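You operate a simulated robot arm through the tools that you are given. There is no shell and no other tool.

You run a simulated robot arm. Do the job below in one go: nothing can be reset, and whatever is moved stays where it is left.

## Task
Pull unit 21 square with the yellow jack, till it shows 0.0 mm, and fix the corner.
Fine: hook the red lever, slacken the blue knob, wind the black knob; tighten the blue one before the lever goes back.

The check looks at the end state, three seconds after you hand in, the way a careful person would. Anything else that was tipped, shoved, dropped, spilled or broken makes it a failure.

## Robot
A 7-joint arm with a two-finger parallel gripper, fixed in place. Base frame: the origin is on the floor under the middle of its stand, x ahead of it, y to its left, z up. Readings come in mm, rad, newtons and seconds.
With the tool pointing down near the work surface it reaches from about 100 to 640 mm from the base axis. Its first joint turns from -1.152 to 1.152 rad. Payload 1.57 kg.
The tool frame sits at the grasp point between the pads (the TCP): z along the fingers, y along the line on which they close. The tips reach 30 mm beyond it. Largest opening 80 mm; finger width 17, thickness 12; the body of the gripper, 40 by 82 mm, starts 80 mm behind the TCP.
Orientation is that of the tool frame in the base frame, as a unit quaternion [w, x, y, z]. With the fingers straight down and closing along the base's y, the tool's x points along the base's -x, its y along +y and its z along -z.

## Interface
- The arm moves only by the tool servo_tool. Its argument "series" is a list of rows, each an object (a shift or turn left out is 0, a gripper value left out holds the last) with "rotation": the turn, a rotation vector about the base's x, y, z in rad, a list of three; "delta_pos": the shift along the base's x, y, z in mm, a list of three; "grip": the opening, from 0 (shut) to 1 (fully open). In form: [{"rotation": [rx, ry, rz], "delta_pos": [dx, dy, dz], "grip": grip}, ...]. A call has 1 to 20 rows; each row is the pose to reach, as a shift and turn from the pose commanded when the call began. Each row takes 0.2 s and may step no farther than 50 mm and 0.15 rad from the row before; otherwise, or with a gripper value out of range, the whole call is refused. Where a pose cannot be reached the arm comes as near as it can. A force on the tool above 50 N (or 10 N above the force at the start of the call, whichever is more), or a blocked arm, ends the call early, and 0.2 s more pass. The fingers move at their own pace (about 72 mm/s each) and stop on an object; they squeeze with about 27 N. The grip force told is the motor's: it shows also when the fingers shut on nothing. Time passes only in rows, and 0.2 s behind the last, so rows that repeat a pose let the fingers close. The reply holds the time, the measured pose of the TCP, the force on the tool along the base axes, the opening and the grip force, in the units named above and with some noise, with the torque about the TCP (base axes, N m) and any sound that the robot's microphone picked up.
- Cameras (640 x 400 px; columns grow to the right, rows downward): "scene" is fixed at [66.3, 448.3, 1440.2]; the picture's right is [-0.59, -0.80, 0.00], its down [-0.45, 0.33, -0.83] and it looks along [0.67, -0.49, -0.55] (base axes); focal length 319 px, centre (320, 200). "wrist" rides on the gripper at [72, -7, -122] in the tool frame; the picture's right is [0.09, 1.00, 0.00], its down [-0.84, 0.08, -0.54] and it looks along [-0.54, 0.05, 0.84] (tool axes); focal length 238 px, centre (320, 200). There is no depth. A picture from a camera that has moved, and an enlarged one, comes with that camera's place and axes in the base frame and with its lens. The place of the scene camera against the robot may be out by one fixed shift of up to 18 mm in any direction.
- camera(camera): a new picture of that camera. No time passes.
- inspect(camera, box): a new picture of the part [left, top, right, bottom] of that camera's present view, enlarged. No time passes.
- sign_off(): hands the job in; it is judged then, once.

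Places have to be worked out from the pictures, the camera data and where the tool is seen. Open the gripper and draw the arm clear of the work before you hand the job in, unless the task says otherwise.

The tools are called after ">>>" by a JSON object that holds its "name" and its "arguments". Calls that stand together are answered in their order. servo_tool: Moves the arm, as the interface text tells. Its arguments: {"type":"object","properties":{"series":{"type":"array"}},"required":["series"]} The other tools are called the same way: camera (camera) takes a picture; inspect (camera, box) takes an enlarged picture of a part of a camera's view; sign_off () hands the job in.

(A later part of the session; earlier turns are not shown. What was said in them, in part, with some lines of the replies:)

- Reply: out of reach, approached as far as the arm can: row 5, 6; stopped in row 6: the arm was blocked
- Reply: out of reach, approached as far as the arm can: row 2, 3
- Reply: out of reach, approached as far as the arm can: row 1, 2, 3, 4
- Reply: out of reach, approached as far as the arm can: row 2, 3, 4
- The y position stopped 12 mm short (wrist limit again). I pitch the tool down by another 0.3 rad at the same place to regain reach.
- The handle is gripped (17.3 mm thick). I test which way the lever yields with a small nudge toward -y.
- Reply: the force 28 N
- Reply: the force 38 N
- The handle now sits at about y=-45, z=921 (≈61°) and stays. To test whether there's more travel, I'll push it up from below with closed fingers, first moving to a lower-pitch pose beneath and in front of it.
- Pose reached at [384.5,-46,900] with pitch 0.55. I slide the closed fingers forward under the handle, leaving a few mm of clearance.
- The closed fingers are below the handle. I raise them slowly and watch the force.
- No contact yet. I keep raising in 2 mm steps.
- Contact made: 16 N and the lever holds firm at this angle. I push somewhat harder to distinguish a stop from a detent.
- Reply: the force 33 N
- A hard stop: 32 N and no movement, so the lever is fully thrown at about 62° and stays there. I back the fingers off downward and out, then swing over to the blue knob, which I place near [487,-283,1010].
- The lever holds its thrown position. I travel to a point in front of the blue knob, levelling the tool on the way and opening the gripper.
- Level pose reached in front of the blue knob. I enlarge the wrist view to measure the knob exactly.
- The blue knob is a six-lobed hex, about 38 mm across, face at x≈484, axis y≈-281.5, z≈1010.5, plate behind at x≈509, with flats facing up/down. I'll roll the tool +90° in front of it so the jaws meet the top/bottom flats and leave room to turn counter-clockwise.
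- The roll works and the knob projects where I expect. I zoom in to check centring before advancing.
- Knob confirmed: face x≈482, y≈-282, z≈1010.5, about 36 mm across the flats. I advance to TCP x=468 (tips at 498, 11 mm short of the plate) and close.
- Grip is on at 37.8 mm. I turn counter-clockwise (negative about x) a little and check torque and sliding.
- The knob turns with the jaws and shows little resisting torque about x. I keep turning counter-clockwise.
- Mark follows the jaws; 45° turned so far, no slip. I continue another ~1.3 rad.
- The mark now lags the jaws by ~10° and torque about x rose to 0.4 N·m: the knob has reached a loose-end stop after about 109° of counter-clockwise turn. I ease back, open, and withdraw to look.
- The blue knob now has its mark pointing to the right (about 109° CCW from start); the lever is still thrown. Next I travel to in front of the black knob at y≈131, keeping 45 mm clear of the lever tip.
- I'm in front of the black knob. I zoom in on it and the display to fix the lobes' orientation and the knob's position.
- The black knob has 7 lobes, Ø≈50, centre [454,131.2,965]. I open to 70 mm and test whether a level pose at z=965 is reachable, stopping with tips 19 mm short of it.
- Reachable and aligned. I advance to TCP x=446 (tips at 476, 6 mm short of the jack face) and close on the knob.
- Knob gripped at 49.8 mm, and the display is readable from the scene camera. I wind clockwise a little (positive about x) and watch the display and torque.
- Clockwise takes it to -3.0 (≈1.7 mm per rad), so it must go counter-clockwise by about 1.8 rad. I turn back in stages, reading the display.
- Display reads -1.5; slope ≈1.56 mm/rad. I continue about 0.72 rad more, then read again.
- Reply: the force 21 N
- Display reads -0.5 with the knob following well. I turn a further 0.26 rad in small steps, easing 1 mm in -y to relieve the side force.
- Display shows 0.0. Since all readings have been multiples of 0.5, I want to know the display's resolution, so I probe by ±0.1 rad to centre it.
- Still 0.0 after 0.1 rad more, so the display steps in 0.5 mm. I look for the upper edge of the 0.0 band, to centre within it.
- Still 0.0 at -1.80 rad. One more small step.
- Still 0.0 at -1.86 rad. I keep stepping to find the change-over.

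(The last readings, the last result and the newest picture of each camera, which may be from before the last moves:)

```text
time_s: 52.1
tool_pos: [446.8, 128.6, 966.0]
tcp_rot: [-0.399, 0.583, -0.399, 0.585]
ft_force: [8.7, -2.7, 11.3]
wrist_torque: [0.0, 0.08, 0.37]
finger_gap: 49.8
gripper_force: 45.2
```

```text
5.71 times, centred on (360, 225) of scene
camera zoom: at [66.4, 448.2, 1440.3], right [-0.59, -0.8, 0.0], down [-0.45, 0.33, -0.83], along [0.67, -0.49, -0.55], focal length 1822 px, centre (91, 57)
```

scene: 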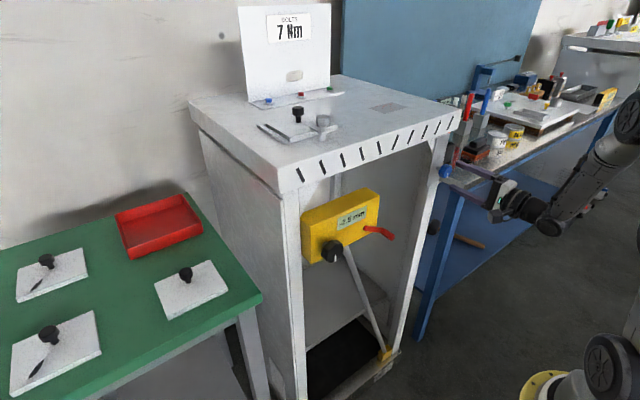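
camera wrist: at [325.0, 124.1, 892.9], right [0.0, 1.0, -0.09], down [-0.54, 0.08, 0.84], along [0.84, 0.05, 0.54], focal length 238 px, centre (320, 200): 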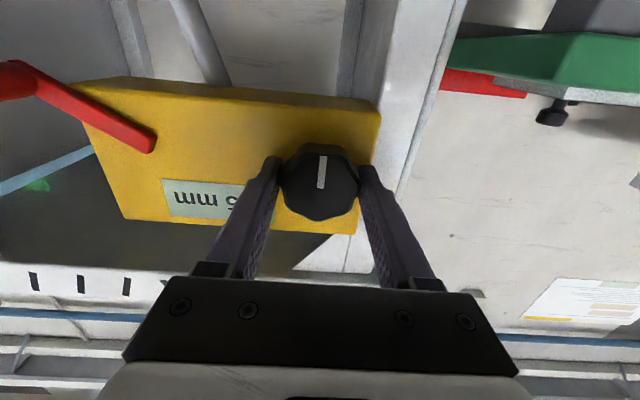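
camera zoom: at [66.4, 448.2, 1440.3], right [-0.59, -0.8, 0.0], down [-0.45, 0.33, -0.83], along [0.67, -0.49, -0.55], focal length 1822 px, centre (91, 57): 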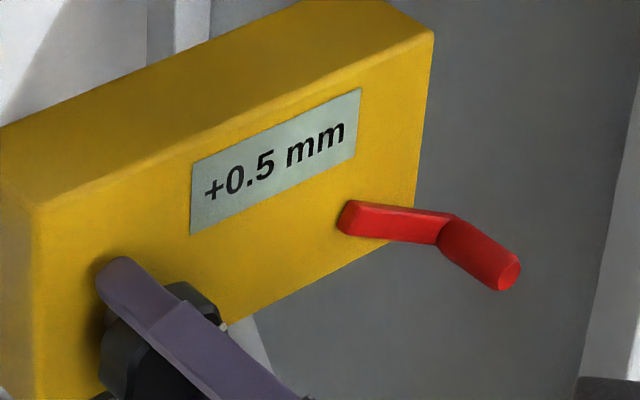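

The display switches to +0.5 at about -1.90 rad. Now I find the lower edge by coming back clockwise.

>>> {"name": "servo_tool", "arguments": {"series": [{"rotation": [0.12, 0, 0]}, {"rotation": [0.24, 0, 0]}, {"rotation": [0.34, 0, 0]}, {"rotation": [0.34, 0, 0]}]}}

>>> {"name": "inspect", "arguments": {"camera": "scene", "box": [320, 190, 400, 260]}}

```text
time_s: 53.1
tool_pos: [447.1, 129.4, 964.6]
tcp_rot: [-0.492, 0.506, -0.495, 0.507]
ft_force: [14.3, -1.9, 9.5]
wrist_torque: [0.0, -0.14, 0.09]
finger_gap: 49.8
gripper_force: 45.4
```

```text
5.71 times, centred on (360, 225) of scene
camera zoom: at [66.6, 448.2, 1440.3], right [-0.59, -0.8, 0.0], down [-0.45, 0.33, -0.83], along [0.67, -0.49, -0.55], focal length 1822 px, centre (91, 57)
```

zoom: 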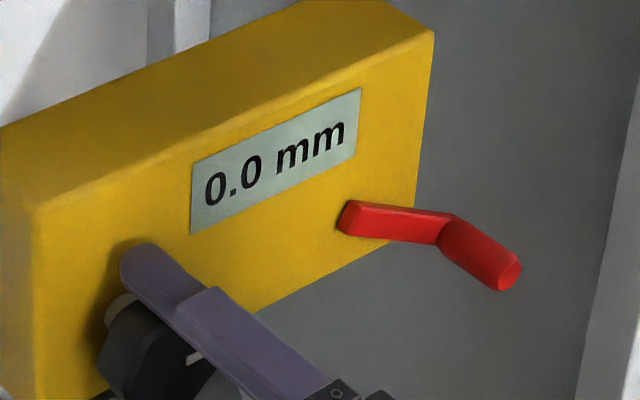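

0.0 at -1.60 rad. I step on clockwise.

>>> {"name": "servo_tool", "arguments": {"series": [{"rotation": [0.06, 0, 0]}, {"rotation": [0.06, 0, 0]}]}}

>>> {"name": "inspect", "arguments": {"camera": "scene", "box": [320, 190, 400, 260]}}

```text
time_s: 53.7
tool_pos: [445.1, 130.0, 964.7]
tcp_rot: [0.507, -0.491, 0.509, -0.493]
ft_force: [10.7, -0.2, 10.5]
wrist_torque: [0.0, 0.04, -0.01]
finger_gap: 49.6
gripper_force: 45.0
```

```text
5.71 times, centred on (360, 225) of scene
camera zoom: at [66.5, 448.2, 1440.3], right [-0.59, -0.8, 0.0], down [-0.45, 0.33, -0.83], along [0.67, -0.49, -0.55], focal length 1822 px, centre (91, 57)
```

zoom: 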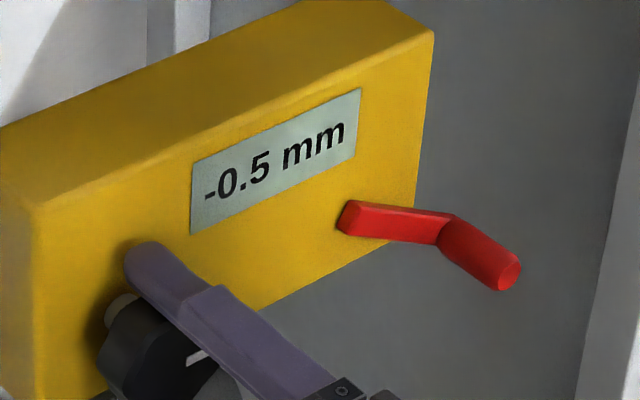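

-0.5 at -1.54 rad, so the 0.0 band runs from about -1.57 to -1.90. I set it to the middle, -1.735, and let it settle.

>>> {"name": "servo_tool", "arguments": {"series": [{"rotation": [-0.1, 0, 0]}, {"rotation": [-0.196, 0, 0]}, {"rotation": [-0.196, 0, 0]}, {"rotation": [-0.196, 0, 0]}]}}

>>> {"name": "inspect", "arguments": {"camera": "scene", "box": [320, 190, 400, 260]}}

>>> {"name": "inspect", "arguments": {"camera": "wrist", "box": [240, 110, 400, 230]}}

```text
time_s: 54.7
tool_pos: [445.2, 130.3, 965.7]
tcp_rot: [-0.456, 0.539, -0.457, 0.541]
ft_force: [9.9, -0.2, 10.3]
wrist_torque: [-0.01, -0.25, -0.3]
finger_gap: 49.6
gripper_force: 45.5
```

```text
5.71 times, centred on (360, 225) of scene
camera zoom: at [66.5, 448.3, 1440.2], right [-0.59, -0.8, 0.0], down [-0.45, 0.33, -0.83], along [0.67, -0.49, -0.55], focal length 1822 px, centre (91, 57)
```

zoom: 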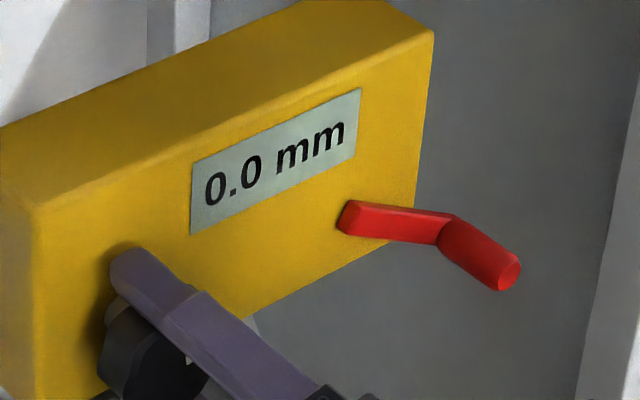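

```text
3.33 times, centred on (320, 170) of wrist
camera zoom: at [324.8, 60.7, 983.2], right [0.0, -0.25, -0.97], down [-0.54, 0.81, -0.21], along [0.84, 0.52, -0.14], focal length 794 px, centre (320, 300)
```

zoom: 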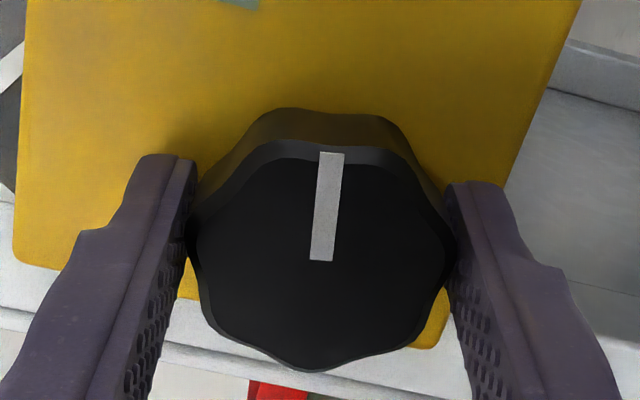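

Centred at 0.0. I open the gripper in place and draw straight back, then check the display and the knob mark.

>>> {"name": "servo_tool", "arguments": {"series": [{"delta_pos": [0, 0, 0.7], "grip": 0.75}, {"delta_pos": [0, 0, 0.7], "grip": 0.9}, {"delta_pos": [0, 0, 0.7], "grip": 0.9}, {"delta_pos": [-20, 0, 0.7], "grip": 0.9}, {"delta_pos": [-45, 0, 0.7], "grip": 0.9}, {"delta_pos": [-70, 0, 10], "grip": 0.9}, {"delta_pos": [-80, 0, 30], "grip": 0.9}]}}

>>> {"name": "inspect", "arguments": {"camera": "scene", "box": [280, 160, 440, 290]}}

>>> {"name": "camera", "arguments": {"camera": "wrist"}}

```text
time_s: 56.3
tool_pos: [366.1, 129.6, 994.3]
tcp_rot: [-0.456, 0.539, -0.458, 0.541]
ft_force: [0.5, 0.1, -0.6]
wrist_torque: [0.02, -0.03, 0.0]
finger_gap: 71.8
gripper_force: 0.1
```

```text
3.08 times, centred on (360, 225) of scene
camera zoom: at [66.3, 448.3, 1440.2], right [-0.59, -0.8, 0.0], down [-0.45, 0.33, -0.83], along [0.67, -0.49, -0.55], focal length 981 px, centre (197, 123)
```

zoom: 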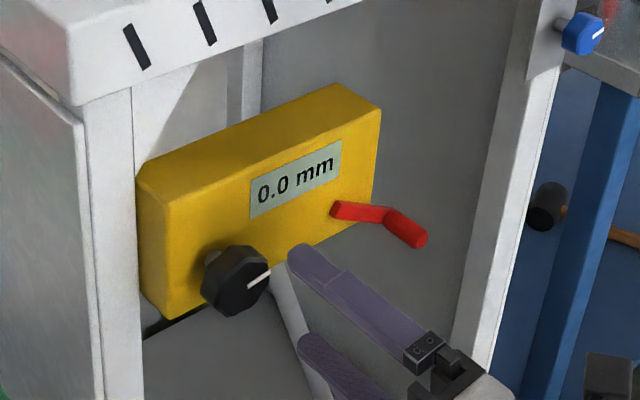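

```text
taken
camera wrist: at [243.9, 60.6, 1013.4], right [0.0, -0.25, -0.97], down [-0.54, 0.81, -0.21], along [0.84, 0.52, -0.14], focal length 238 px, centre (320, 200)
```

wrist: 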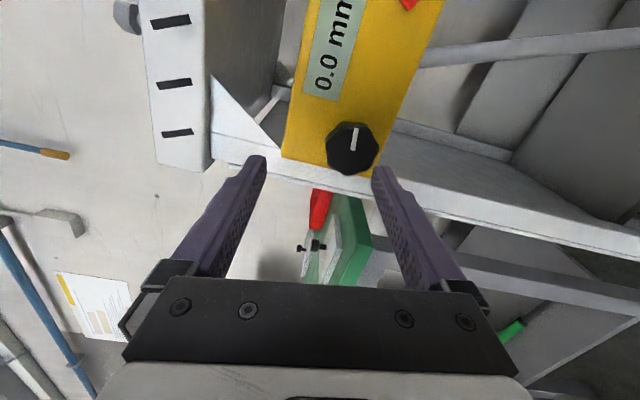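

Display holds 0.0 after release, lever still thrown. I return to the blue knob, rolling to about -79° so the jaws match its flats and can turn clockwise.

>>> {"name": "servo_tool", "arguments": {"series": [{"delta_pos": [0, -40, 4], "rotation": [0.06, 0, 0]}, {"delta_pos": [0, -85, 8], "rotation": [0.12, 0, 0]}, {"delta_pos": [0, -130, 12], "rotation": [0.18, 0, 0]}, {"delta_pos": [0, -175, 16], "rotation": [0.24, 0, 0]}, {"delta_pos": [0, -220, 16], "rotation": [0.3, 0, 0]}, {"delta_pos": [0, -265, 16], "rotation": [0.36, 0, 0]}, {"delta_pos": [0, -310, 16], "rotation": [0.36, 0, 0]}, {"delta_pos": [0, -355, 16], "rotation": [0.36, 0, 0]}, {"delta_pos": [0, -400, 16], "rotation": [0.36, 0, 0]}, {"delta_pos": [0, -411.6, 16], "rotation": [0.36, 0, 0]}, {"delta_pos": [0, -411.6, 16], "rotation": [0.36, 0, 0], "grip": 0.75}]}}

>>> {"name": "camera", "arguments": {"camera": "wrist"}}

>>> {"name": "camera", "arguments": {"camera": "scene"}}

```text
time_s: 58.7
tool_pos: [366.9, -282.1, 1010.2]
tcp_rot: [0.545, -0.449, 0.548, -0.449]
ft_force: [0.3, 0.0, -0.4]
wrist_torque: [-0.01, 0.0, 0.0]
finger_gap: 60.0
gripper_force: 0.0
```

```text
taken
camera wrist: at [244.8, -352.9, 1002.7], right [0.0, 0.1, -0.99], down [-0.54, 0.84, 0.09], along [0.84, 0.54, 0.06], focal length 238 px, centre (320, 200)
```

wrist: 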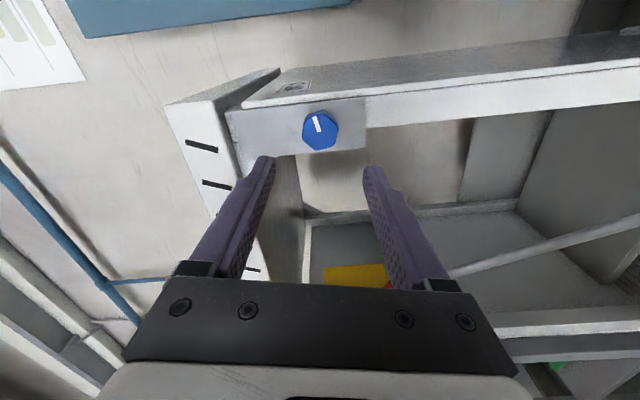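

```text
taken
```

scene: 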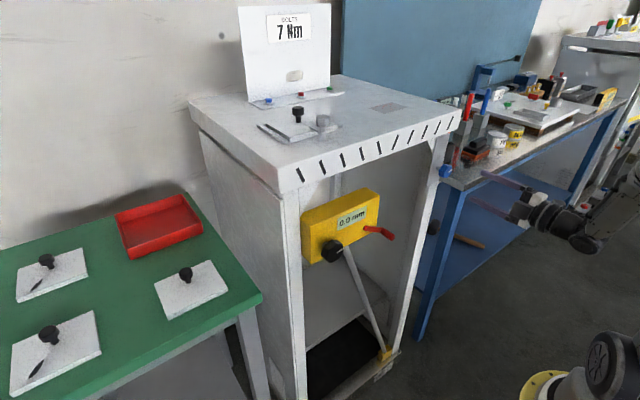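

I'm in front of the blue knob again. I zoom to check its position and flats relative to the jaws.

>>> {"name": "inspect", "arguments": {"camera": "wrist", "box": [240, 70, 400, 190]}}

```text
3.33 times, centred on (320, 130) of wrist
camera zoom: at [244.8, -352.9, 1002.7], right [0.0, 0.1, -0.99], down [-0.54, 0.84, 0.09], along [0.84, 0.54, 0.06], focal length 794 px, centre (320, 433)
```

zoom: 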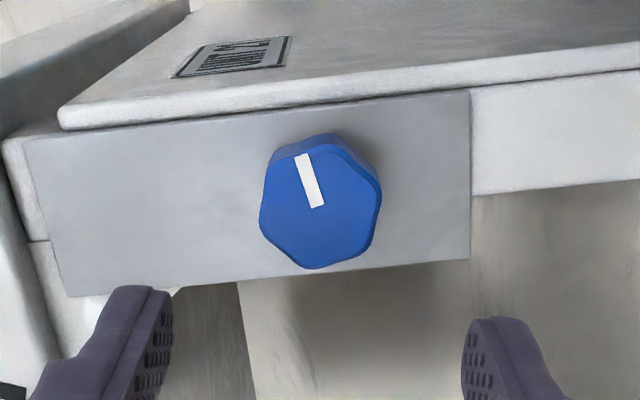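

The knob sits at about y=-281.5, z=1010.3, its flats about 10° clockwise of the jaws. I correct the roll by +0.175 rad, advance to x=468 and grip.

>>> {"name": "servo_tool", "arguments": {"series": [{"delta_pos": [25, 0.5, 0], "rotation": [0.09, 0, 0]}, {"delta_pos": [50, 0.5, 0], "rotation": [0.175, 0, 0]}, {"delta_pos": [75, 0.5, 0], "rotation": [0.175, 0, 0]}, {"delta_pos": [90, 0.5, 0], "rotation": [0.175, 0, 0]}, {"delta_pos": [101, 0.5, 0], "rotation": [0.175, 0, 0]}, {"delta_pos": [101, 0.5, 0], "rotation": [0.175, 0, 0]}, {"delta_pos": [101, 0.5, 0], "rotation": [0.175, 0, 0], "grip": 0.5}, {"delta_pos": [101, 0.5, 0], "rotation": [0.175, 0, 0], "grip": 0.3}, {"delta_pos": [101, 0.5, 0], "rotation": [0.175, 0, 0], "grip": 0.3}]}}

>>> {"name": "inspect", "arguments": {"camera": "wrist", "box": [240, 110, 400, 230]}}

>>> {"name": "inspect", "arguments": {"camera": "scene", "box": [320, 150, 500, 290]}}

```text
time_s: 60.7
tool_pos: [467.7, -280.9, 1010.5]
tcp_rot: [0.582, -0.399, 0.584, -0.4]
ft_force: [4.2, -0.2, -0.9]
wrist_torque: [0.01, 0.03, -0.11]
finger_gap: 37.4
gripper_force: 43.8
```

```text
3.33 times, centred on (320, 170) of wrist
camera zoom: at [345.9, -349.5, 990.9], right [0.0, 0.27, -0.96], down [-0.54, 0.81, 0.23], along [0.84, 0.52, 0.15], focal length 794 px, centre (320, 300)
```

zoom: 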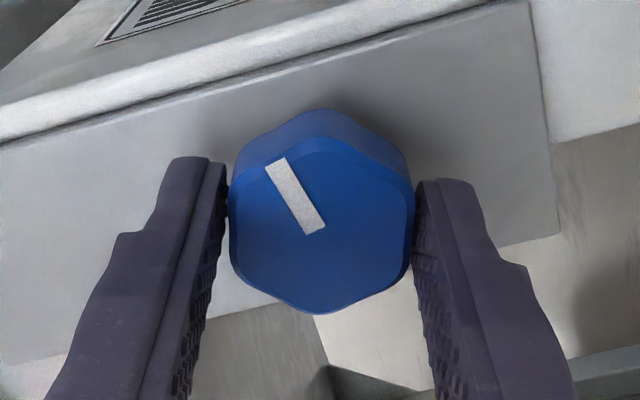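

```text
2.86 times, centred on (410, 220) of scene
camera zoom: at [66.5, 448.3, 1440.2], right [-0.59, -0.8, 0.0], down [-0.45, 0.33, -0.83], along [0.67, -0.49, -0.55], focal length 911 px, centre (63, 143)
```

zoom: 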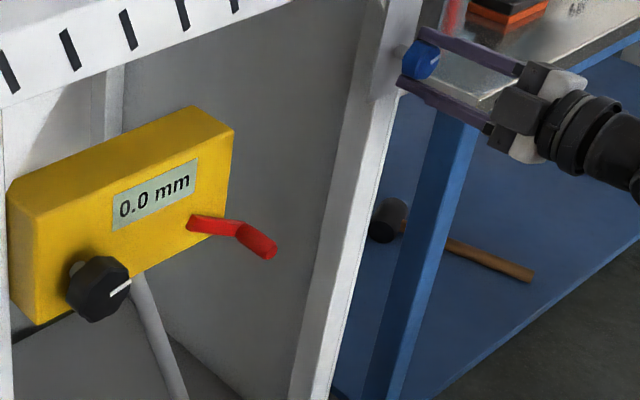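

Jaws sit flush on the flats. I tighten clockwise in steps, first 1.2 rad, watching for slip and rising torque.

>>> {"name": "servo_tool", "arguments": {"series": [{"rotation": [0.12, 0, 0]}, {"rotation": [0.24, 0, 0]}, {"rotation": [0.36, 0, 0]}, {"rotation": [0.48, 0, 0]}, {"rotation": [0.6, 0, 0]}, {"rotation": [0.72, 0, 0]}, {"rotation": [0.84, 0, 0]}, {"rotation": [0.96, 0, 0]}, {"rotation": [1.08, 0, 0]}, {"rotation": [1.2, 0, 0]}, {"rotation": [1.2, 0, 0]}]}}

>>> {"name": "inspect", "arguments": {"camera": "wrist", "box": [240, 110, 400, 230]}}

>>> {"name": "inspect", "arguments": {"camera": "scene", "box": [320, 150, 500, 290]}}

```text
time_s: 63.1
tool_pos: [468.0, -282.3, 1011.3]
tcp_rot: [0.707, 0.0, 0.707, 0.0]
ft_force: [5.0, -3.3, 6.5]
wrist_torque: [-0.01, 0.02, 0.12]
finger_gap: 37.6
gripper_force: 43.6
```

```text
3.33 times, centred on (320, 170) of wrist
camera zoom: at [346.0, -288.3, 939.7], right [0.0, 1.0, -0.09], down [-0.54, 0.08, 0.84], along [0.84, 0.05, 0.54], focal length 794 px, centre (320, 300)
```

zoom: 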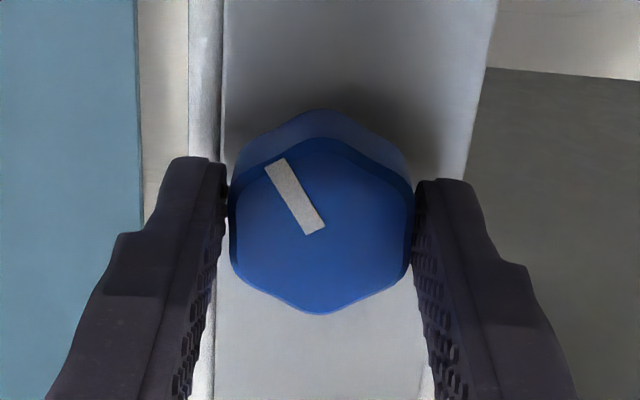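

```text
2.86 times, centred on (410, 220) of scene
camera zoom: at [66.4, 448.2, 1440.3], right [-0.59, -0.8, 0.0], down [-0.45, 0.33, -0.83], along [0.67, -0.49, -0.55], focal length 911 px, centre (63, 143)
```

zoom: 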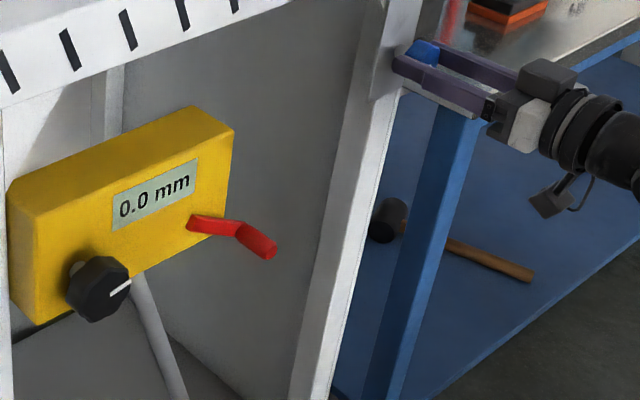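

No slip, 69° turned. I continue clockwise past where it started, watching for the tight stop.

>>> {"name": "servo_tool", "arguments": {"series": [{"rotation": [0.12, 0, 0]}, {"rotation": [0.24, 0, 0]}, {"rotation": [0.36, 0, 0]}, {"rotation": [0.44, 0, 0]}, {"rotation": [0.5, 0, 0]}, {"rotation": [0.5, 0, 0]}]}}

>>> {"name": "inspect", "arguments": {"camera": "wrist", "box": [240, 110, 400, 230]}}

>>> {"name": "inspect", "arguments": {"camera": "scene", "box": [320, 150, 500, 290]}}

```text
time_s: 64.5
tool_pos: [467.7, -284.5, 1009.9]
tcp_rot: [0.685, 0.176, 0.685, 0.174]
ft_force: [10.8, -15.8, 9.0]
wrist_torque: [-0.03, 0.39, 0.21]
finger_gap: 37.7
gripper_force: 43.3
```

```text
3.33 times, centred on (320, 170) of wrist
camera zoom: at [346.0, -253.8, 945.1], right [0.0, 0.92, 0.4], down [-0.54, -0.33, 0.77], along [0.84, -0.22, 0.5], focal length 794 px, centre (320, 300)
```

zoom: 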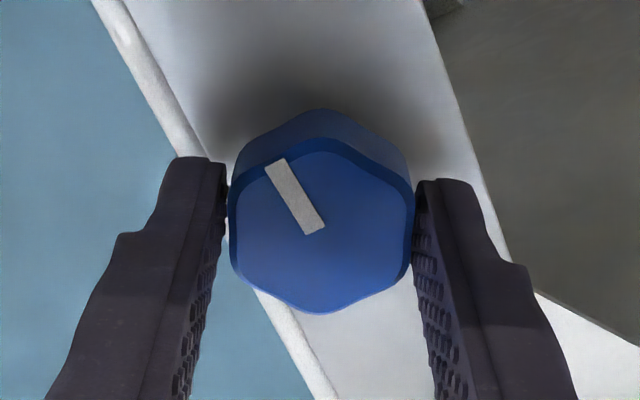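

```text
2.86 times, centred on (410, 220) of scene
camera zoom: at [66.5, 447.9, 1440.4], right [-0.59, -0.8, 0.0], down [-0.45, 0.33, -0.83], along [0.67, -0.49, -0.55], focal length 911 px, centre (63, 143)
```

zoom: 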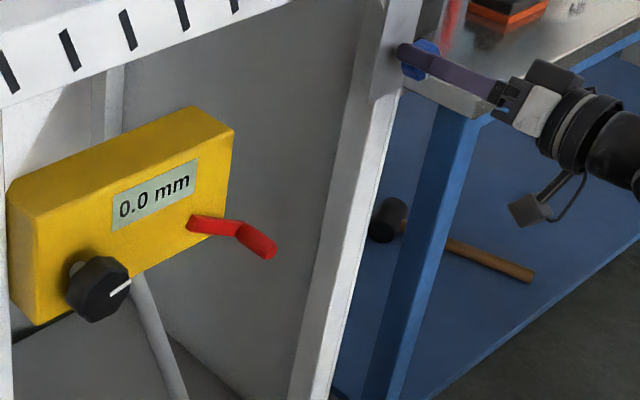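

Back near the original angle without resistance. I continue clockwise beyond it (shifting 2 mm in -y to unload the side force) to find the tight stop.

>>> {"name": "servo_tool", "arguments": {"series": [{"delta_pos": [0, -1, 0], "rotation": [0.08, 0, 0]}, {"delta_pos": [0, -2, 0], "rotation": [0.16, 0, 0]}, {"delta_pos": [0, -2, 0], "rotation": [0.24, 0, 0]}, {"delta_pos": [0, -2, 0], "rotation": [0.24, 0, 0]}]}}

>>> {"name": "inspect", "arguments": {"camera": "wrist", "box": [240, 110, 400, 230]}}

>>> {"name": "inspect", "arguments": {"camera": "scene", "box": [320, 150, 500, 290]}}

```text
time_s: 65.5
tool_pos: [467.4, -281.7, 1010.0]
tcp_rot: [0.657, 0.254, 0.662, 0.258]
ft_force: [6.5, 4.1, 2.9]
wrist_torque: [-0.09, -0.31, -0.14]
finger_gap: 36.8
gripper_force: 43.4
```

```text
3.33 times, centred on (320, 170) of wrist
camera zoom: at [345.4, -238.3, 952.4], right [0.0, 0.8, 0.61], down [-0.54, -0.51, 0.67], along [0.84, -0.32, 0.43], focal length 794 px, centre (320, 300)
```

zoom: 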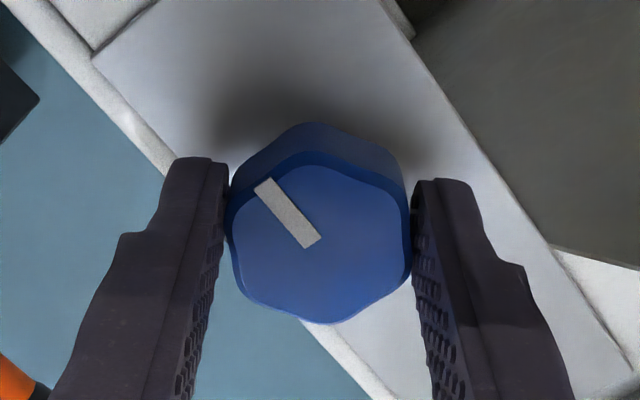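

```text
2.86 times, centred on (410, 220) of scene
camera zoom: at [66.4, 448.4, 1440.2], right [-0.59, -0.8, 0.0], down [-0.45, 0.33, -0.83], along [0.67, -0.49, -0.55], focal length 911 px, centre (63, 143)
```

zoom: 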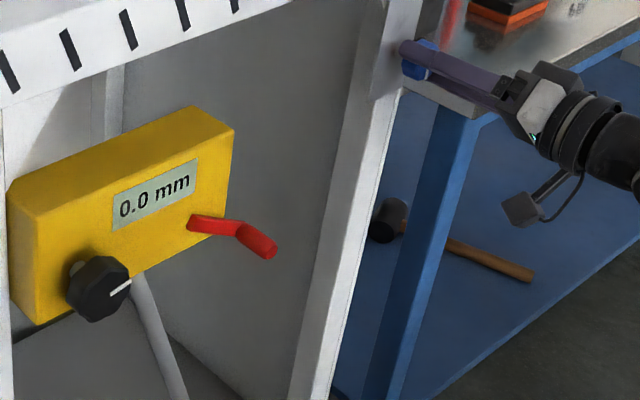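

The jaws now slip about 10° on the hex (gap 36.8) while the mark stays pointing down: the knob is against its tight stop. I open straight away without turning back, withdraw, and inspect.

>>> {"name": "servo_tool", "arguments": {"series": [{"delta_pos": [0, 0, 0], "grip": 0.6}, {"delta_pos": [0, 0, 0], "grip": 0.8}, {"delta_pos": [0, 0, 0], "grip": 0.8}, {"delta_pos": [-25, 0, 0], "grip": 0.8}, {"delta_pos": [-60, 0, 0], "grip": 0.8}, {"delta_pos": [-100, 0, 0], "grip": 0.8}]}}

>>> {"name": "inspect", "arguments": {"camera": "wrist", "box": [220, 60, 420, 200]}}

>>> {"name": "inspect", "arguments": {"camera": "scene", "box": [320, 130, 500, 270]}}

```text
time_s: 66.9
tool_pos: [366.9, -282.8, 1010.5]
tcp_rot: [0.658, 0.255, 0.661, 0.256]
ft_force: [0.1, 0.3, 0.2]
wrist_torque: [-0.01, -0.02, -0.03]
finger_gap: 63.8
gripper_force: 0.0
```

```text
2.86 times, centred on (320, 130) of wrist
camera zoom: at [245.2, -239.5, 953.8], right [0.0, 0.8, 0.6], down [-0.54, -0.51, 0.67], along [0.84, -0.33, 0.43], focal length 681 px, centre (320, 400)
```

zoom: 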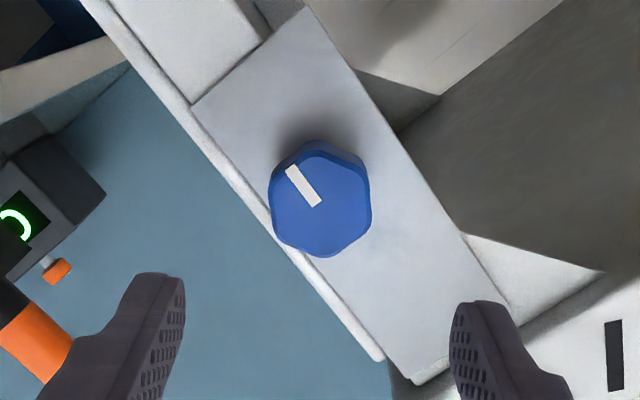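

```text
2.86 times, centred on (410, 200) of scene
camera zoom: at [66.3, 448.3, 1440.2], right [-0.59, -0.8, 0.0], down [-0.45, 0.33, -0.83], along [0.67, -0.49, -0.55], focal length 911 px, centre (63, 200)
```

zoom: 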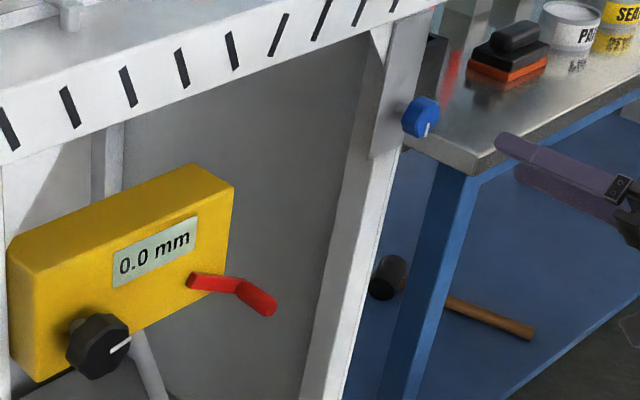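

The mark points straight down again and the display holds 0.0. To be sure it's truly tight, I regrip with jaws aligned to the flats (30°) and apply a little more clockwise torque.

>>> {"name": "servo_tool", "arguments": {"series": [{"delta_pos": [30, 0, 0], "rotation": [-0.11, 0, 0]}, {"delta_pos": [60, 0, 0], "rotation": [-0.216, 0, 0]}, {"delta_pos": [85, 0, 0], "rotation": [-0.216, 0, 0]}, {"delta_pos": [101, 0, 0], "rotation": [-0.216, 0, 0]}, {"delta_pos": [101, 0, 0], "rotation": [-0.216, 0, 0]}, {"delta_pos": [101, 0, 0], "rotation": [-0.216, 0, 0], "grip": 0.5}, {"delta_pos": [101, 0, 0], "rotation": [-0.216, 0, 0], "grip": 0.3}, {"delta_pos": [101, 0, 0], "rotation": [-0.216, 0, 0], "grip": 0.3}]}}

>>> {"name": "inspect", "arguments": {"camera": "wrist", "box": [240, 110, 400, 230]}}

```text
time_s: 68.7
tool_pos: [469.1, -282.4, 1012.1]
tcp_rot: [0.682, 0.181, 0.684, 0.183]
ft_force: [2.9, 3.2, 2.2]
wrist_torque: [0.0, -0.26, 0.01]
finger_gap: 37.7
gripper_force: 43.9
```

```text
3.33 times, centred on (320, 170) of wrist
camera zoom: at [347.2, -252.8, 945.7], right [0.0, 0.91, 0.42], down [-0.54, -0.35, 0.76], along [0.84, -0.22, 0.49], focal length 794 px, centre (320, 300)
```

zoom: 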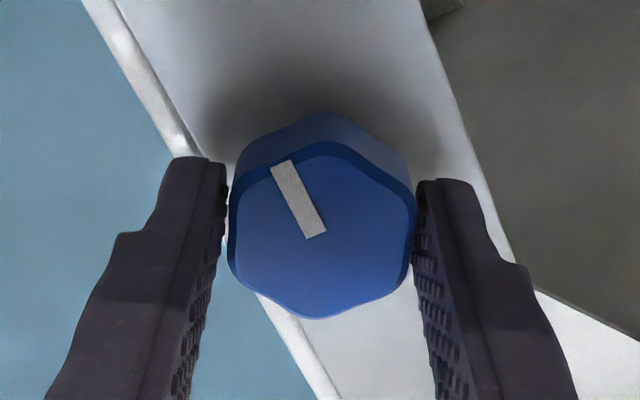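

Gripped nearly flush. I apply about 0.12 rad clockwise and read the holding torque.

>>> {"name": "servo_tool", "arguments": {"series": [{"rotation": [0.06, 0, 0]}, {"rotation": [0.12, 0, 0]}]}}

>>> {"name": "inspect", "arguments": {"camera": "wrist", "box": [240, 110, 400, 230]}}

```text
time_s: 69.3
tool_pos: [467.7, -281.8, 1010.6]
tcp_rot: [0.67, 0.222, 0.672, 0.224]
ft_force: [5.8, 6.3, 2.3]
wrist_torque: [-0.48, 0.03, 0.09]
finger_gap: 37.5
gripper_force: 43.6
```

```text
3.33 times, centred on (320, 170) of wrist
camera zoom: at [346.9, -245.0, 949.4], right [0.0, 0.85, 0.52], down [-0.54, -0.44, 0.72], along [0.84, -0.28, 0.46], focal length 794 px, centre (320, 300)
```

zoom: 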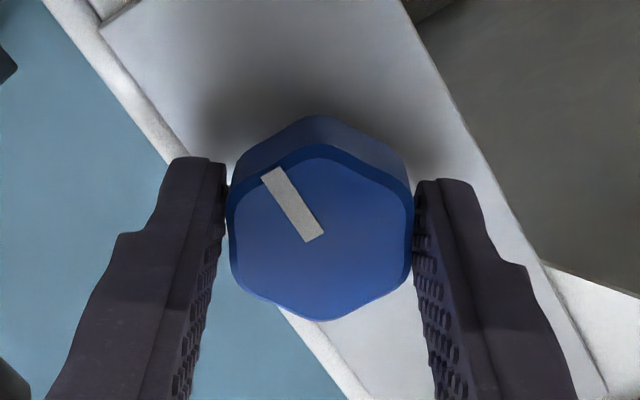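

Holding torque reads 0.48 N·m with the knob not moving: the blue knob is tight. I open without turning back, withdraw, and unroll the tool on the way toward the lever.

>>> {"name": "servo_tool", "arguments": {"series": [{"delta_pos": [0, 0, 0], "grip": 0.6}, {"delta_pos": [0, 0, 0], "grip": 0.8}, {"delta_pos": [0, 0, 0], "grip": 0.8}, {"delta_pos": [-25, 0, 0], "grip": 0.8}, {"delta_pos": [-60, 0, 0], "grip": 0.8}, {"delta_pos": [-100, 0, 0], "rotation": [-0.12, 0, 0], "grip": 0.8}, {"delta_pos": [-100, 40, 0], "rotation": [-0.24, 0, 0], "grip": 0.8}, {"delta_pos": [-100, 85, 0], "rotation": [-0.36, 0, 0], "grip": 0.7}, {"delta_pos": [-100, 130, 0], "rotation": [-0.48, 0, 0], "grip": 0.7}, {"delta_pos": [-100, 175, 0], "rotation": [-0.6, 0, 0], "grip": 0.7}, {"delta_pos": [-100, 215, 0], "rotation": [-0.643, 0, 0], "grip": 0.7}, {"delta_pos": [-100, 237, 0], "rotation": [-0.643, 0, 0], "grip": 0.7}]}}

>>> {"name": "camera", "arguments": {"camera": "wrist"}}

>>> {"name": "inspect", "arguments": {"camera": "scene", "box": [300, 130, 480, 270]}}

```text
time_s: 71.9
tool_pos: [368.4, -45.8, 1008.9]
tcp_rot: [0.706, -0.001, 0.708, 0.0]
ft_force: [-1.2, -0.4, 0.9]
wrist_torque: [0.04, 0.0, -0.01]
finger_gap: 55.9
gripper_force: 0.1
```

```text
taken
camera wrist: at [246.3, -52.2, 938.5], right [0.0, 1.0, -0.09], down [-0.54, 0.08, 0.84], along [0.84, 0.05, 0.54], focal length 238 px, centre (320, 200)
```

wrist: 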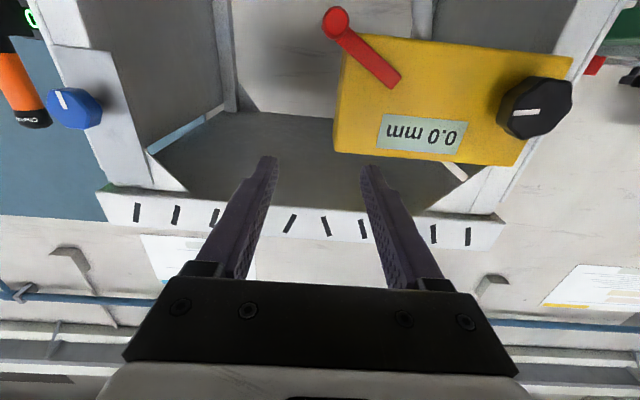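

```text
2.86 times, centred on (390, 200) of scene
camera zoom: at [66.3, 448.3, 1440.2], right [-0.59, -0.8, 0.0], down [-0.45, 0.33, -0.83], along [0.67, -0.49, -0.55], focal length 911 px, centre (120, 200)
```

zoom: 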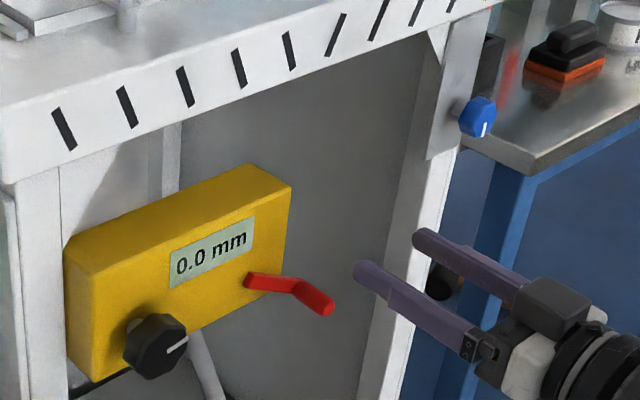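

Display 0.0, blue mark down, lever thrown, with its handle tip at about y=-43.5, z=924. I pitch the tool 0.8 rad down and move to a pre-grasp pose above and in front of the handle.

>>> {"name": "servo_tool", "arguments": {"series": [{"delta_pos": [5, 0.4, -3], "rotation": [0, 0.13, 0]}, {"delta_pos": [10, 0.8, -7], "rotation": [0, 0.26, 0]}, {"delta_pos": [15, 1.2, -11], "rotation": [0, 0.39, 0]}, {"delta_pos": [20, 1.6, -15], "rotation": [0, 0.52, 0]}, {"delta_pos": [25, 2, -20], "rotation": [0, 0.65, 0]}, {"delta_pos": [28, 2, -24], "rotation": [0, 0.8, 0]}, {"delta_pos": [28, 2, -24], "rotation": [0, 0.8, 0]}]}}

>>> {"name": "camera", "arguments": {"camera": "wrist"}}

```text
time_s: 73.5
tool_pos: [396.7, -45.0, 986.1]
tcp_rot: [0.375, 0.0, 0.927, 0.0]
ft_force: [-0.4, -0.8, 0.0]
wrist_torque: [-0.03, 0.0, 0.0]
finger_gap: 55.9
gripper_force: 0.1
```

```text
taken
camera wrist: at [260.6, -50.5, 1024.3], right [-0.07, 1.0, -0.06], down [0.23, 0.08, 0.97], along [0.97, 0.05, -0.23], focal length 238 px, centre (320, 200)
```

wrist: 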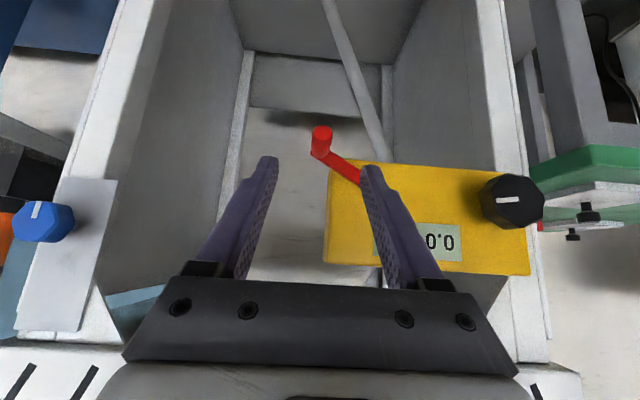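

Handle is in line between the fingers. I advance along the tool axis to straddle it.

>>> {"name": "servo_tool", "arguments": {"series": [{"delta_pos": [15, 0.3, -15], "grip": 0.6}, {"delta_pos": [30, 0.6, -31], "grip": 0.6}, {"delta_pos": [45, 0.6, -46], "grip": 0.6}, {"delta_pos": [58.5, 0.6, -60], "grip": 0.6}, {"delta_pos": [58.5, 0.6, -60], "grip": 0.6}]}}

>>> {"name": "camera", "arguments": {"camera": "wrist"}}

>>> {"name": "inspect", "arguments": {"camera": "scene", "box": [320, 180, 440, 280]}}

```text
time_s: 74.7
tool_pos: [456.3, -43.1, 926.6]
tcp_rot: [0.375, 0.0, 0.927, 0.0]
ft_force: [-0.2, -0.3, 0.2]
wrist_torque: [-0.02, 0.0, -0.01]
finger_gap: 48.0
gripper_force: 0.0
```

```text
taken
camera wrist: at [320.0, -49.5, 964.3], right [-0.07, 1.0, -0.06], down [0.23, 0.08, 0.97], along [0.97, 0.05, -0.23], focal length 238 px, centre (320, 200)
```

wrist: 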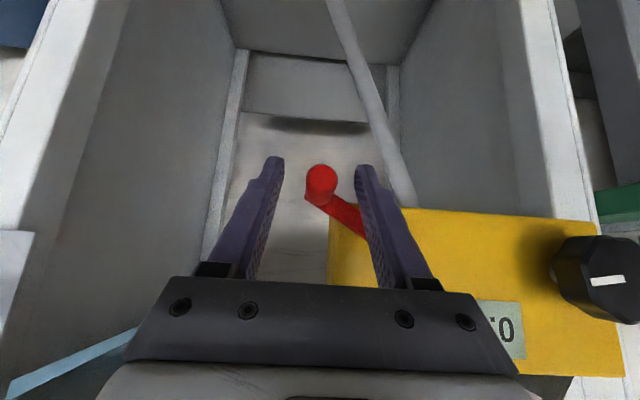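

```text
4.00 times, centred on (380, 230) of scene
camera zoom: at [66.3, 448.3, 1440.2], right [-0.59, -0.8, 0.0], down [-0.45, 0.33, -0.83], along [0.67, -0.49, -0.55], focal length 1276 px, centre (80, 80)
```

zoom: 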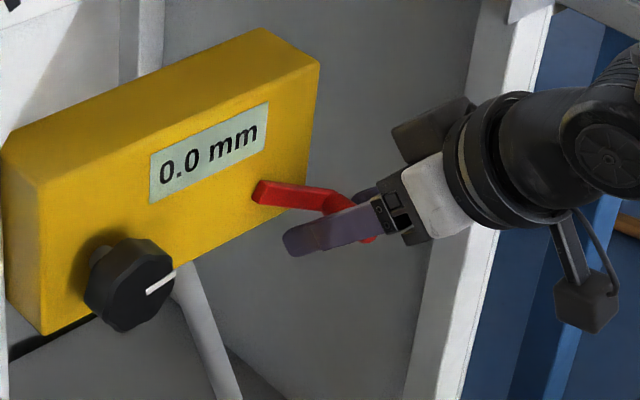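

Handle centred. I grip it and swing the lever back along its arc, first about halfway.

>>> {"name": "servo_tool", "arguments": {"series": [{"delta_pos": [0, 0, 0], "grip": 0.3}, {"delta_pos": [0, 0, 0], "grip": 0.1}, {"delta_pos": [0, 0, 0], "grip": 0.1}, {"delta_pos": [0, 2.8, -4.9]}, {"delta_pos": [0, 6.4, -10]}, {"delta_pos": [0, 10.5, -14.8]}, {"delta_pos": [0, 15.1, -19.1]}, {"delta_pos": [0, 20.1, -22.8]}, {"delta_pos": [0, 25.5, -26.1]}, {"delta_pos": [0, 25.5, -26.1]}]}}

>>> {"name": "inspect", "arguments": {"camera": "scene", "box": [320, 180, 440, 280]}}

>>> {"name": "camera", "arguments": {"camera": "wrist"}}

```text
time_s: 76.9
tool_pos: [455.5, -18.3, 900.5]
tcp_rot: [0.375, 0.0, 0.927, 0.001]
ft_force: [8.5, -5.0, -2.9]
wrist_torque: [0.2, -0.14, -0.02]
finger_gap: 17.6
gripper_force: 32.0
```

```text
4.00 times, centred on (380, 230) of scene
camera zoom: at [66.6, 448.2, 1440.3], right [-0.59, -0.8, 0.0], down [-0.45, 0.33, -0.83], along [0.67, -0.49, -0.55], focal length 1276 px, centre (80, 80)
```

zoom: 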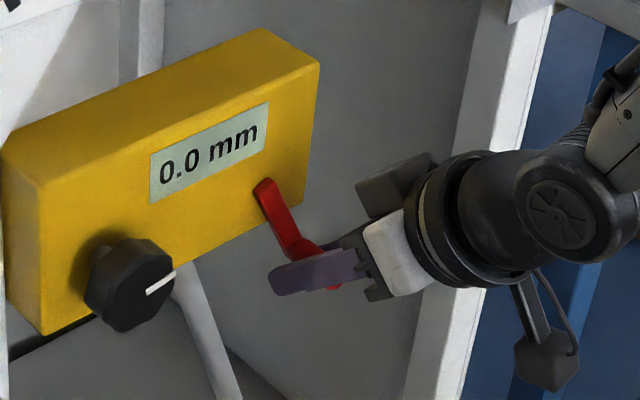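

```text
taken
camera wrist: at [319.2, -24.2, 938.3], right [-0.07, 1.0, -0.06], down [0.23, 0.08, 0.97], along [0.97, 0.05, -0.23], focal length 238 px, centre (320, 200)
```

wrist: 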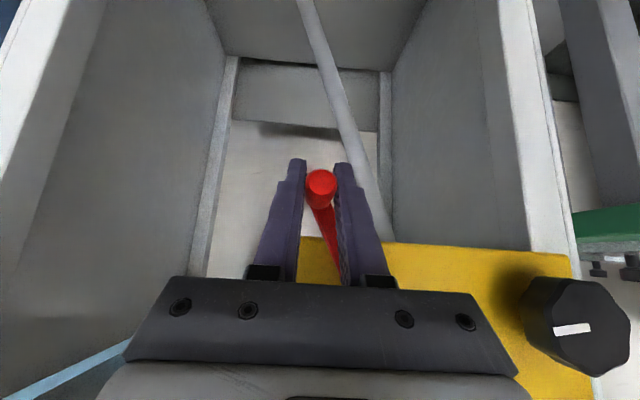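

Halfway back and the display still shows 0.0. I bring the lever down to vertical.

>>> {"name": "servo_tool", "arguments": {"series": [{"delta_pos": [0, 5.7, -2.6]}, {"delta_pos": [0, 11.6, -4.7]}, {"delta_pos": [0, 17.7, -6.1]}, {"delta_pos": [0, 22.9, -6.8]}, {"delta_pos": [0, 28.2, -7]}, {"delta_pos": [0, 28.2, -7]}]}}

>>> {"name": "inspect", "arguments": {"camera": "scene", "box": [320, 180, 440, 280]}}

>>> {"name": "camera", "arguments": {"camera": "wrist"}}

```text
time_s: 78.3
tool_pos: [454.3, 8.6, 892.9]
tcp_rot: [0.375, -0.001, 0.927, 0.0]
ft_force: [4.0, -0.8, -1.2]
wrist_torque: [0.06, -0.08, -0.25]
finger_gap: 17.4
gripper_force: 32.5
```

```text
4.00 times, centred on (380, 230) of scene
camera zoom: at [66.4, 448.3, 1440.2], right [-0.59, -0.8, 0.0], down [-0.45, 0.33, -0.83], along [0.67, -0.49, -0.55], focal length 1276 px, centre (80, 80)
```

zoom: 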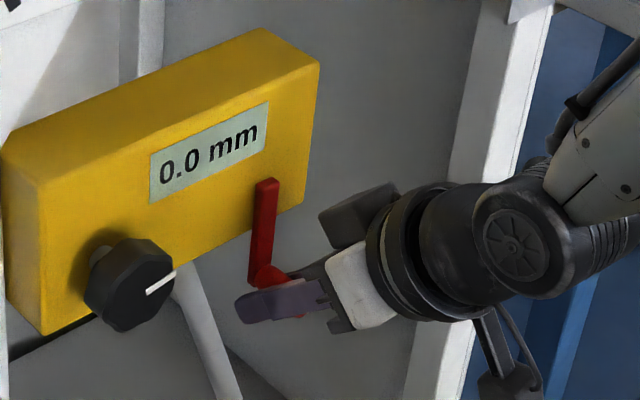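

```text
taken
camera wrist: at [318.4, 3.8, 931.4], right [-0.07, 1.0, -0.06], down [0.23, 0.08, 0.97], along [0.97, 0.05, -0.23], focal length 238 px, centre (320, 200)
```

wrist: 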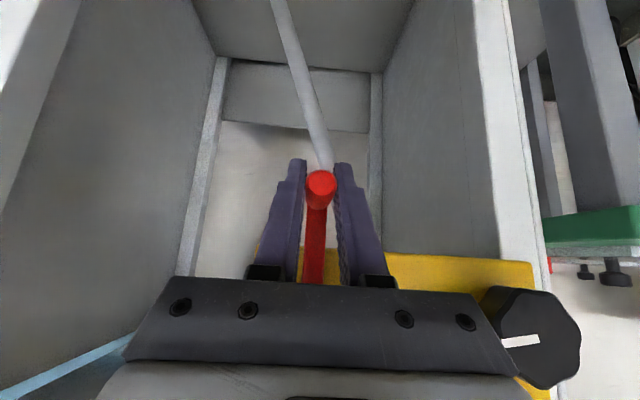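

Lever is hanging vertical and the display stays at 0.0. I nudge 3 mm further toward +y to make sure it's fully home on its stop.

>>> {"name": "servo_tool", "arguments": {"series": [{"delta_pos": [0, 2, 0]}, {"delta_pos": [0, 4, 0]}, {"delta_pos": [0, 4, 0]}]}}

>>> {"name": "inspect", "arguments": {"camera": "scene", "box": [320, 180, 440, 280]}}

```text
time_s: 79.1
tool_pos: [455.3, 10.8, 893.8]
tcp_rot: [0.375, 0.003, 0.927, -0.001]
ft_force: [-1.5, -34.9, 3.8]
wrist_torque: [0.08, -0.18, 0.45]
finger_gap: 17.3
gripper_force: 32.3
```

```text
4.00 times, centred on (380, 230) of scene
camera zoom: at [66.2, 447.4, 1440.6], right [-0.59, -0.8, 0.0], down [-0.45, 0.33, -0.83], along [0.67, -0.49, -0.55], focal length 1276 px, centre (80, 80)
```

zoom: 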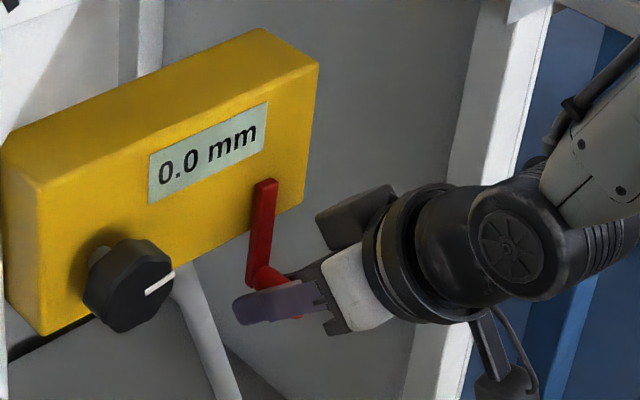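

35 N at the original position: the lever is fully home on its stop. I relax the push, open, and back out the way I came in.

>>> {"name": "servo_tool", "arguments": {"series": [{"delta_pos": [0, -3, 0]}, {"delta_pos": [0, -3, 0], "grip": 0.4}, {"delta_pos": [0, -3, 0], "grip": 0.65}, {"delta_pos": [0, -3, 0], "grip": 0.65}, {"delta_pos": [-20, -3, 9], "grip": 0.65}, {"delta_pos": [-45, -3, 20], "grip": 0.65}, {"delta_pos": [-71, -3, 37], "grip": 0.65}, {"delta_pos": [-80, -3, 70], "grip": 0.65}, {"delta_pos": [-85, -3, 110], "grip": 0.65}]}}

>>> {"name": "camera", "arguments": {"camera": "wrist"}}

>>> {"name": "camera", "arguments": {"camera": "scene"}}

>>> {"name": "inspect", "arguments": {"camera": "scene", "box": [300, 140, 480, 280]}}

```text
time_s: 81.1
tool_pos: [370.5, 10.8, 1003.7]
tcp_rot: [0.374, 0.0, 0.928, -0.001]
ft_force: [-0.5, 0.2, -0.1]
wrist_torque: [-0.02, 0.01, 0.0]
finger_gap: 52.1
gripper_force: 0.1
```

```text
taken
camera wrist: at [233.5, 4.8, 1042.4], right [-0.07, 1.0, -0.06], down [0.23, 0.08, 0.97], along [0.97, 0.05, -0.23], focal length 238 px, centre (320, 200)
```

wrist: 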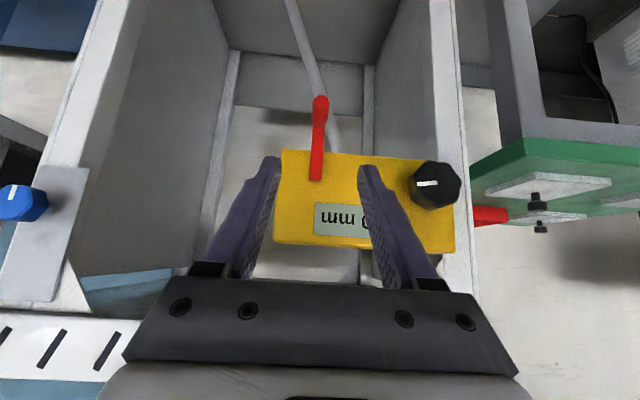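

```text
taken
```

scene: 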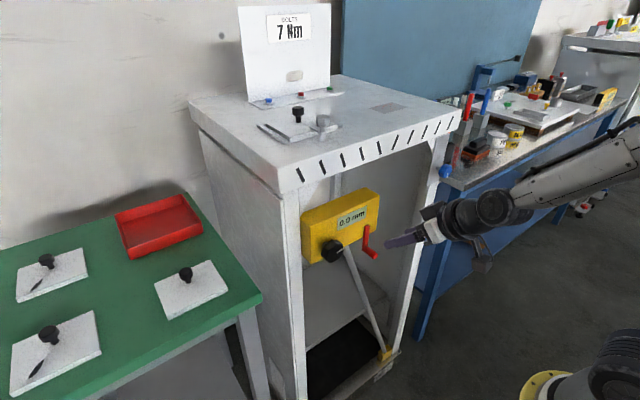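

```text
2.86 times, centred on (390, 210) of scene
camera zoom: at [66.3, 448.3, 1440.2], right [-0.59, -0.8, 0.0], down [-0.45, 0.33, -0.83], along [0.67, -0.49, -0.55], focal length 911 px, centre (120, 171)
```

zoom: 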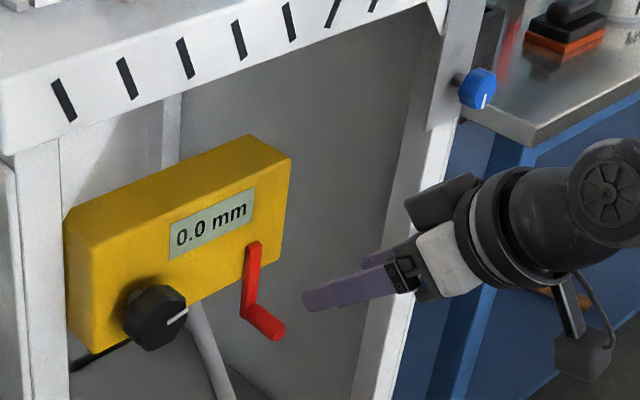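

Lever home, display 0.0, blue mark down, nothing else disturbed. I raise the arm clear to its starting area with the gripper open.

>>> {"name": "servo_tool", "arguments": {"series": [{"delta_pos": [-10, 0, 35], "rotation": [0, 0.1, 0], "grip": 1}, {"delta_pos": [-20, 0, 70], "rotation": [0, 0.22, 0], "grip": 1}, {"delta_pos": [-25, 0, 105], "rotation": [0, 0.34, 0], "grip": 1}, {"delta_pos": [-25, 5, 140], "rotation": [0, 0.46, 0], "grip": 1}, {"delta_pos": [-20, 8, 175], "rotation": [0, 0.58, 0], "grip": 1}, {"delta_pos": [-15, 10, 210], "rotation": [0, 0.7, 0], "grip": 1}, {"delta_pos": [-15, 10, 235], "rotation": [0, 0.77, 0], "grip": 1}, {"delta_pos": [-15, 10, 235], "rotation": [0, 0.77, 0], "grip": 1}]}}

>>> {"name": "camera", "arguments": {"camera": "scene"}}

>>> {"name": "inspect", "arguments": {"camera": "scene", "box": [300, 140, 480, 280]}}

>>> {"name": "inspect", "arguments": {"camera": "scene", "box": [410, 130, 490, 210]}}

>>> {"name": "camera", "arguments": {"camera": "wrist"}}

```text
time_s: 82.9
tool_pos: [355.4, 20.0, 1240.1]
tcp_rot: [-0.002, -0.001, 1.0, 0.0]
ft_force: [-0.7, 1.0, -0.4]
wrist_torque: [0.02, 0.0, 0.0]
finger_gap: 79.8
gripper_force: 0.0
out of reach, approached as far as the arm can: row 1
```

```text
taken
```

scene: 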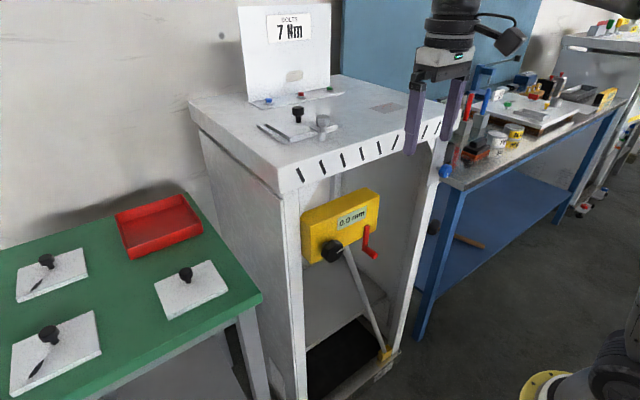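

```text
2.86 times, centred on (390, 210) of scene
camera zoom: at [66.3, 448.3, 1440.2], right [-0.59, -0.8, 0.0], down [-0.45, 0.33, -0.83], along [0.67, -0.49, -0.55], focal length 911 px, centre (120, 171)
```

zoom: 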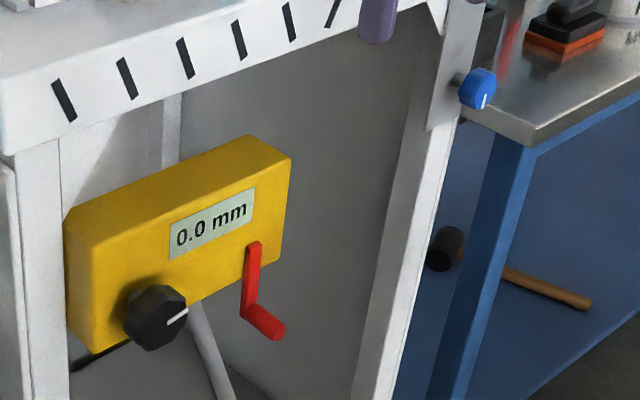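

```text
5.00 times, centred on (450, 170) of scene
camera zoom: at [66.3, 448.3, 1440.2], right [-0.59, -0.8, 0.0], down [-0.45, 0.33, -0.83], along [0.67, -0.49, -0.55], focal length 1595 px, centre (-330, 350)
```

zoom: 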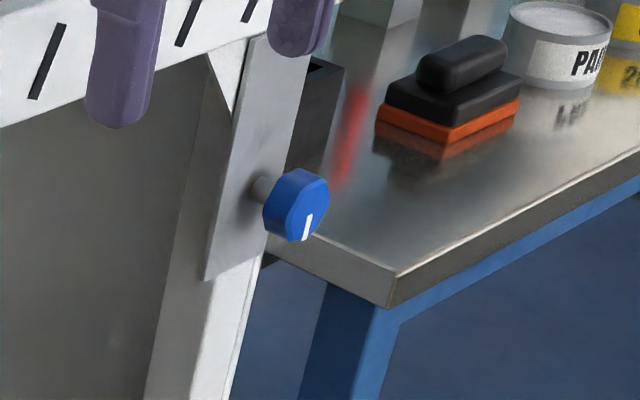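

```text
taken
camera wrist: at [283.6, 14.9, 1361.4], right [-0.09, 1.0, 0.0], down [0.84, 0.08, 0.54], along [0.54, 0.05, -0.84], focal length 238 px, centre (320, 200)
```

wrist: 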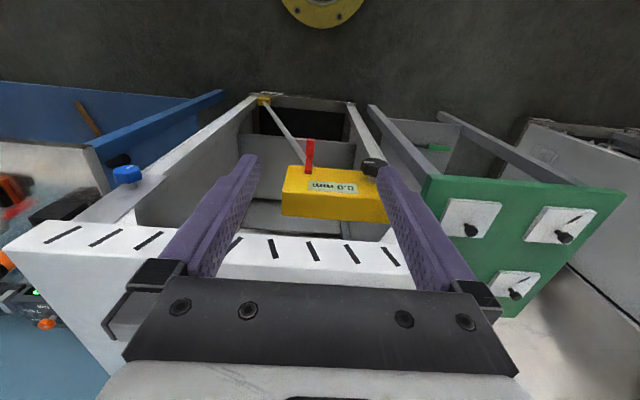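

The arm is clear with the gripper open. The display still reads 0.0 mm several seconds after the lever went home, the blue knob is tight with its mark down, and the surroundings look unchanged. I hand the job in.

>>> {"name": "sign_off", "arguments": {}}

```text
The job is handed in.
```

Unit 21 is pulled square: the yellow jack shows 0.0 mm, the corner is fixed, and the job is handed in.

- **Red lever:** I swung it over to its stop, about 62°. It stayed there while I worked and is now back on its original stop.
- **Blue knob:** I slackened it about 109° counter-clockwise. Before the lever went back I tightened it to its stop, where it held against about 0.5 N·m. That is roughly all the gripper can apply before it slips. The "BOLTS 7 Nm" sign on top of the unit was not part of your instructions, and I did not tighten anything to that figure.
- **Black knob:** The display moves in 0.5 mm steps, so I found both edges of the 0.0 reading and set the knob midway between them.

The display still read 0.0 mm several seconds after the lever was back. The arm is clear with the gripper open, and nothing else looked disturbed in the last pictures.
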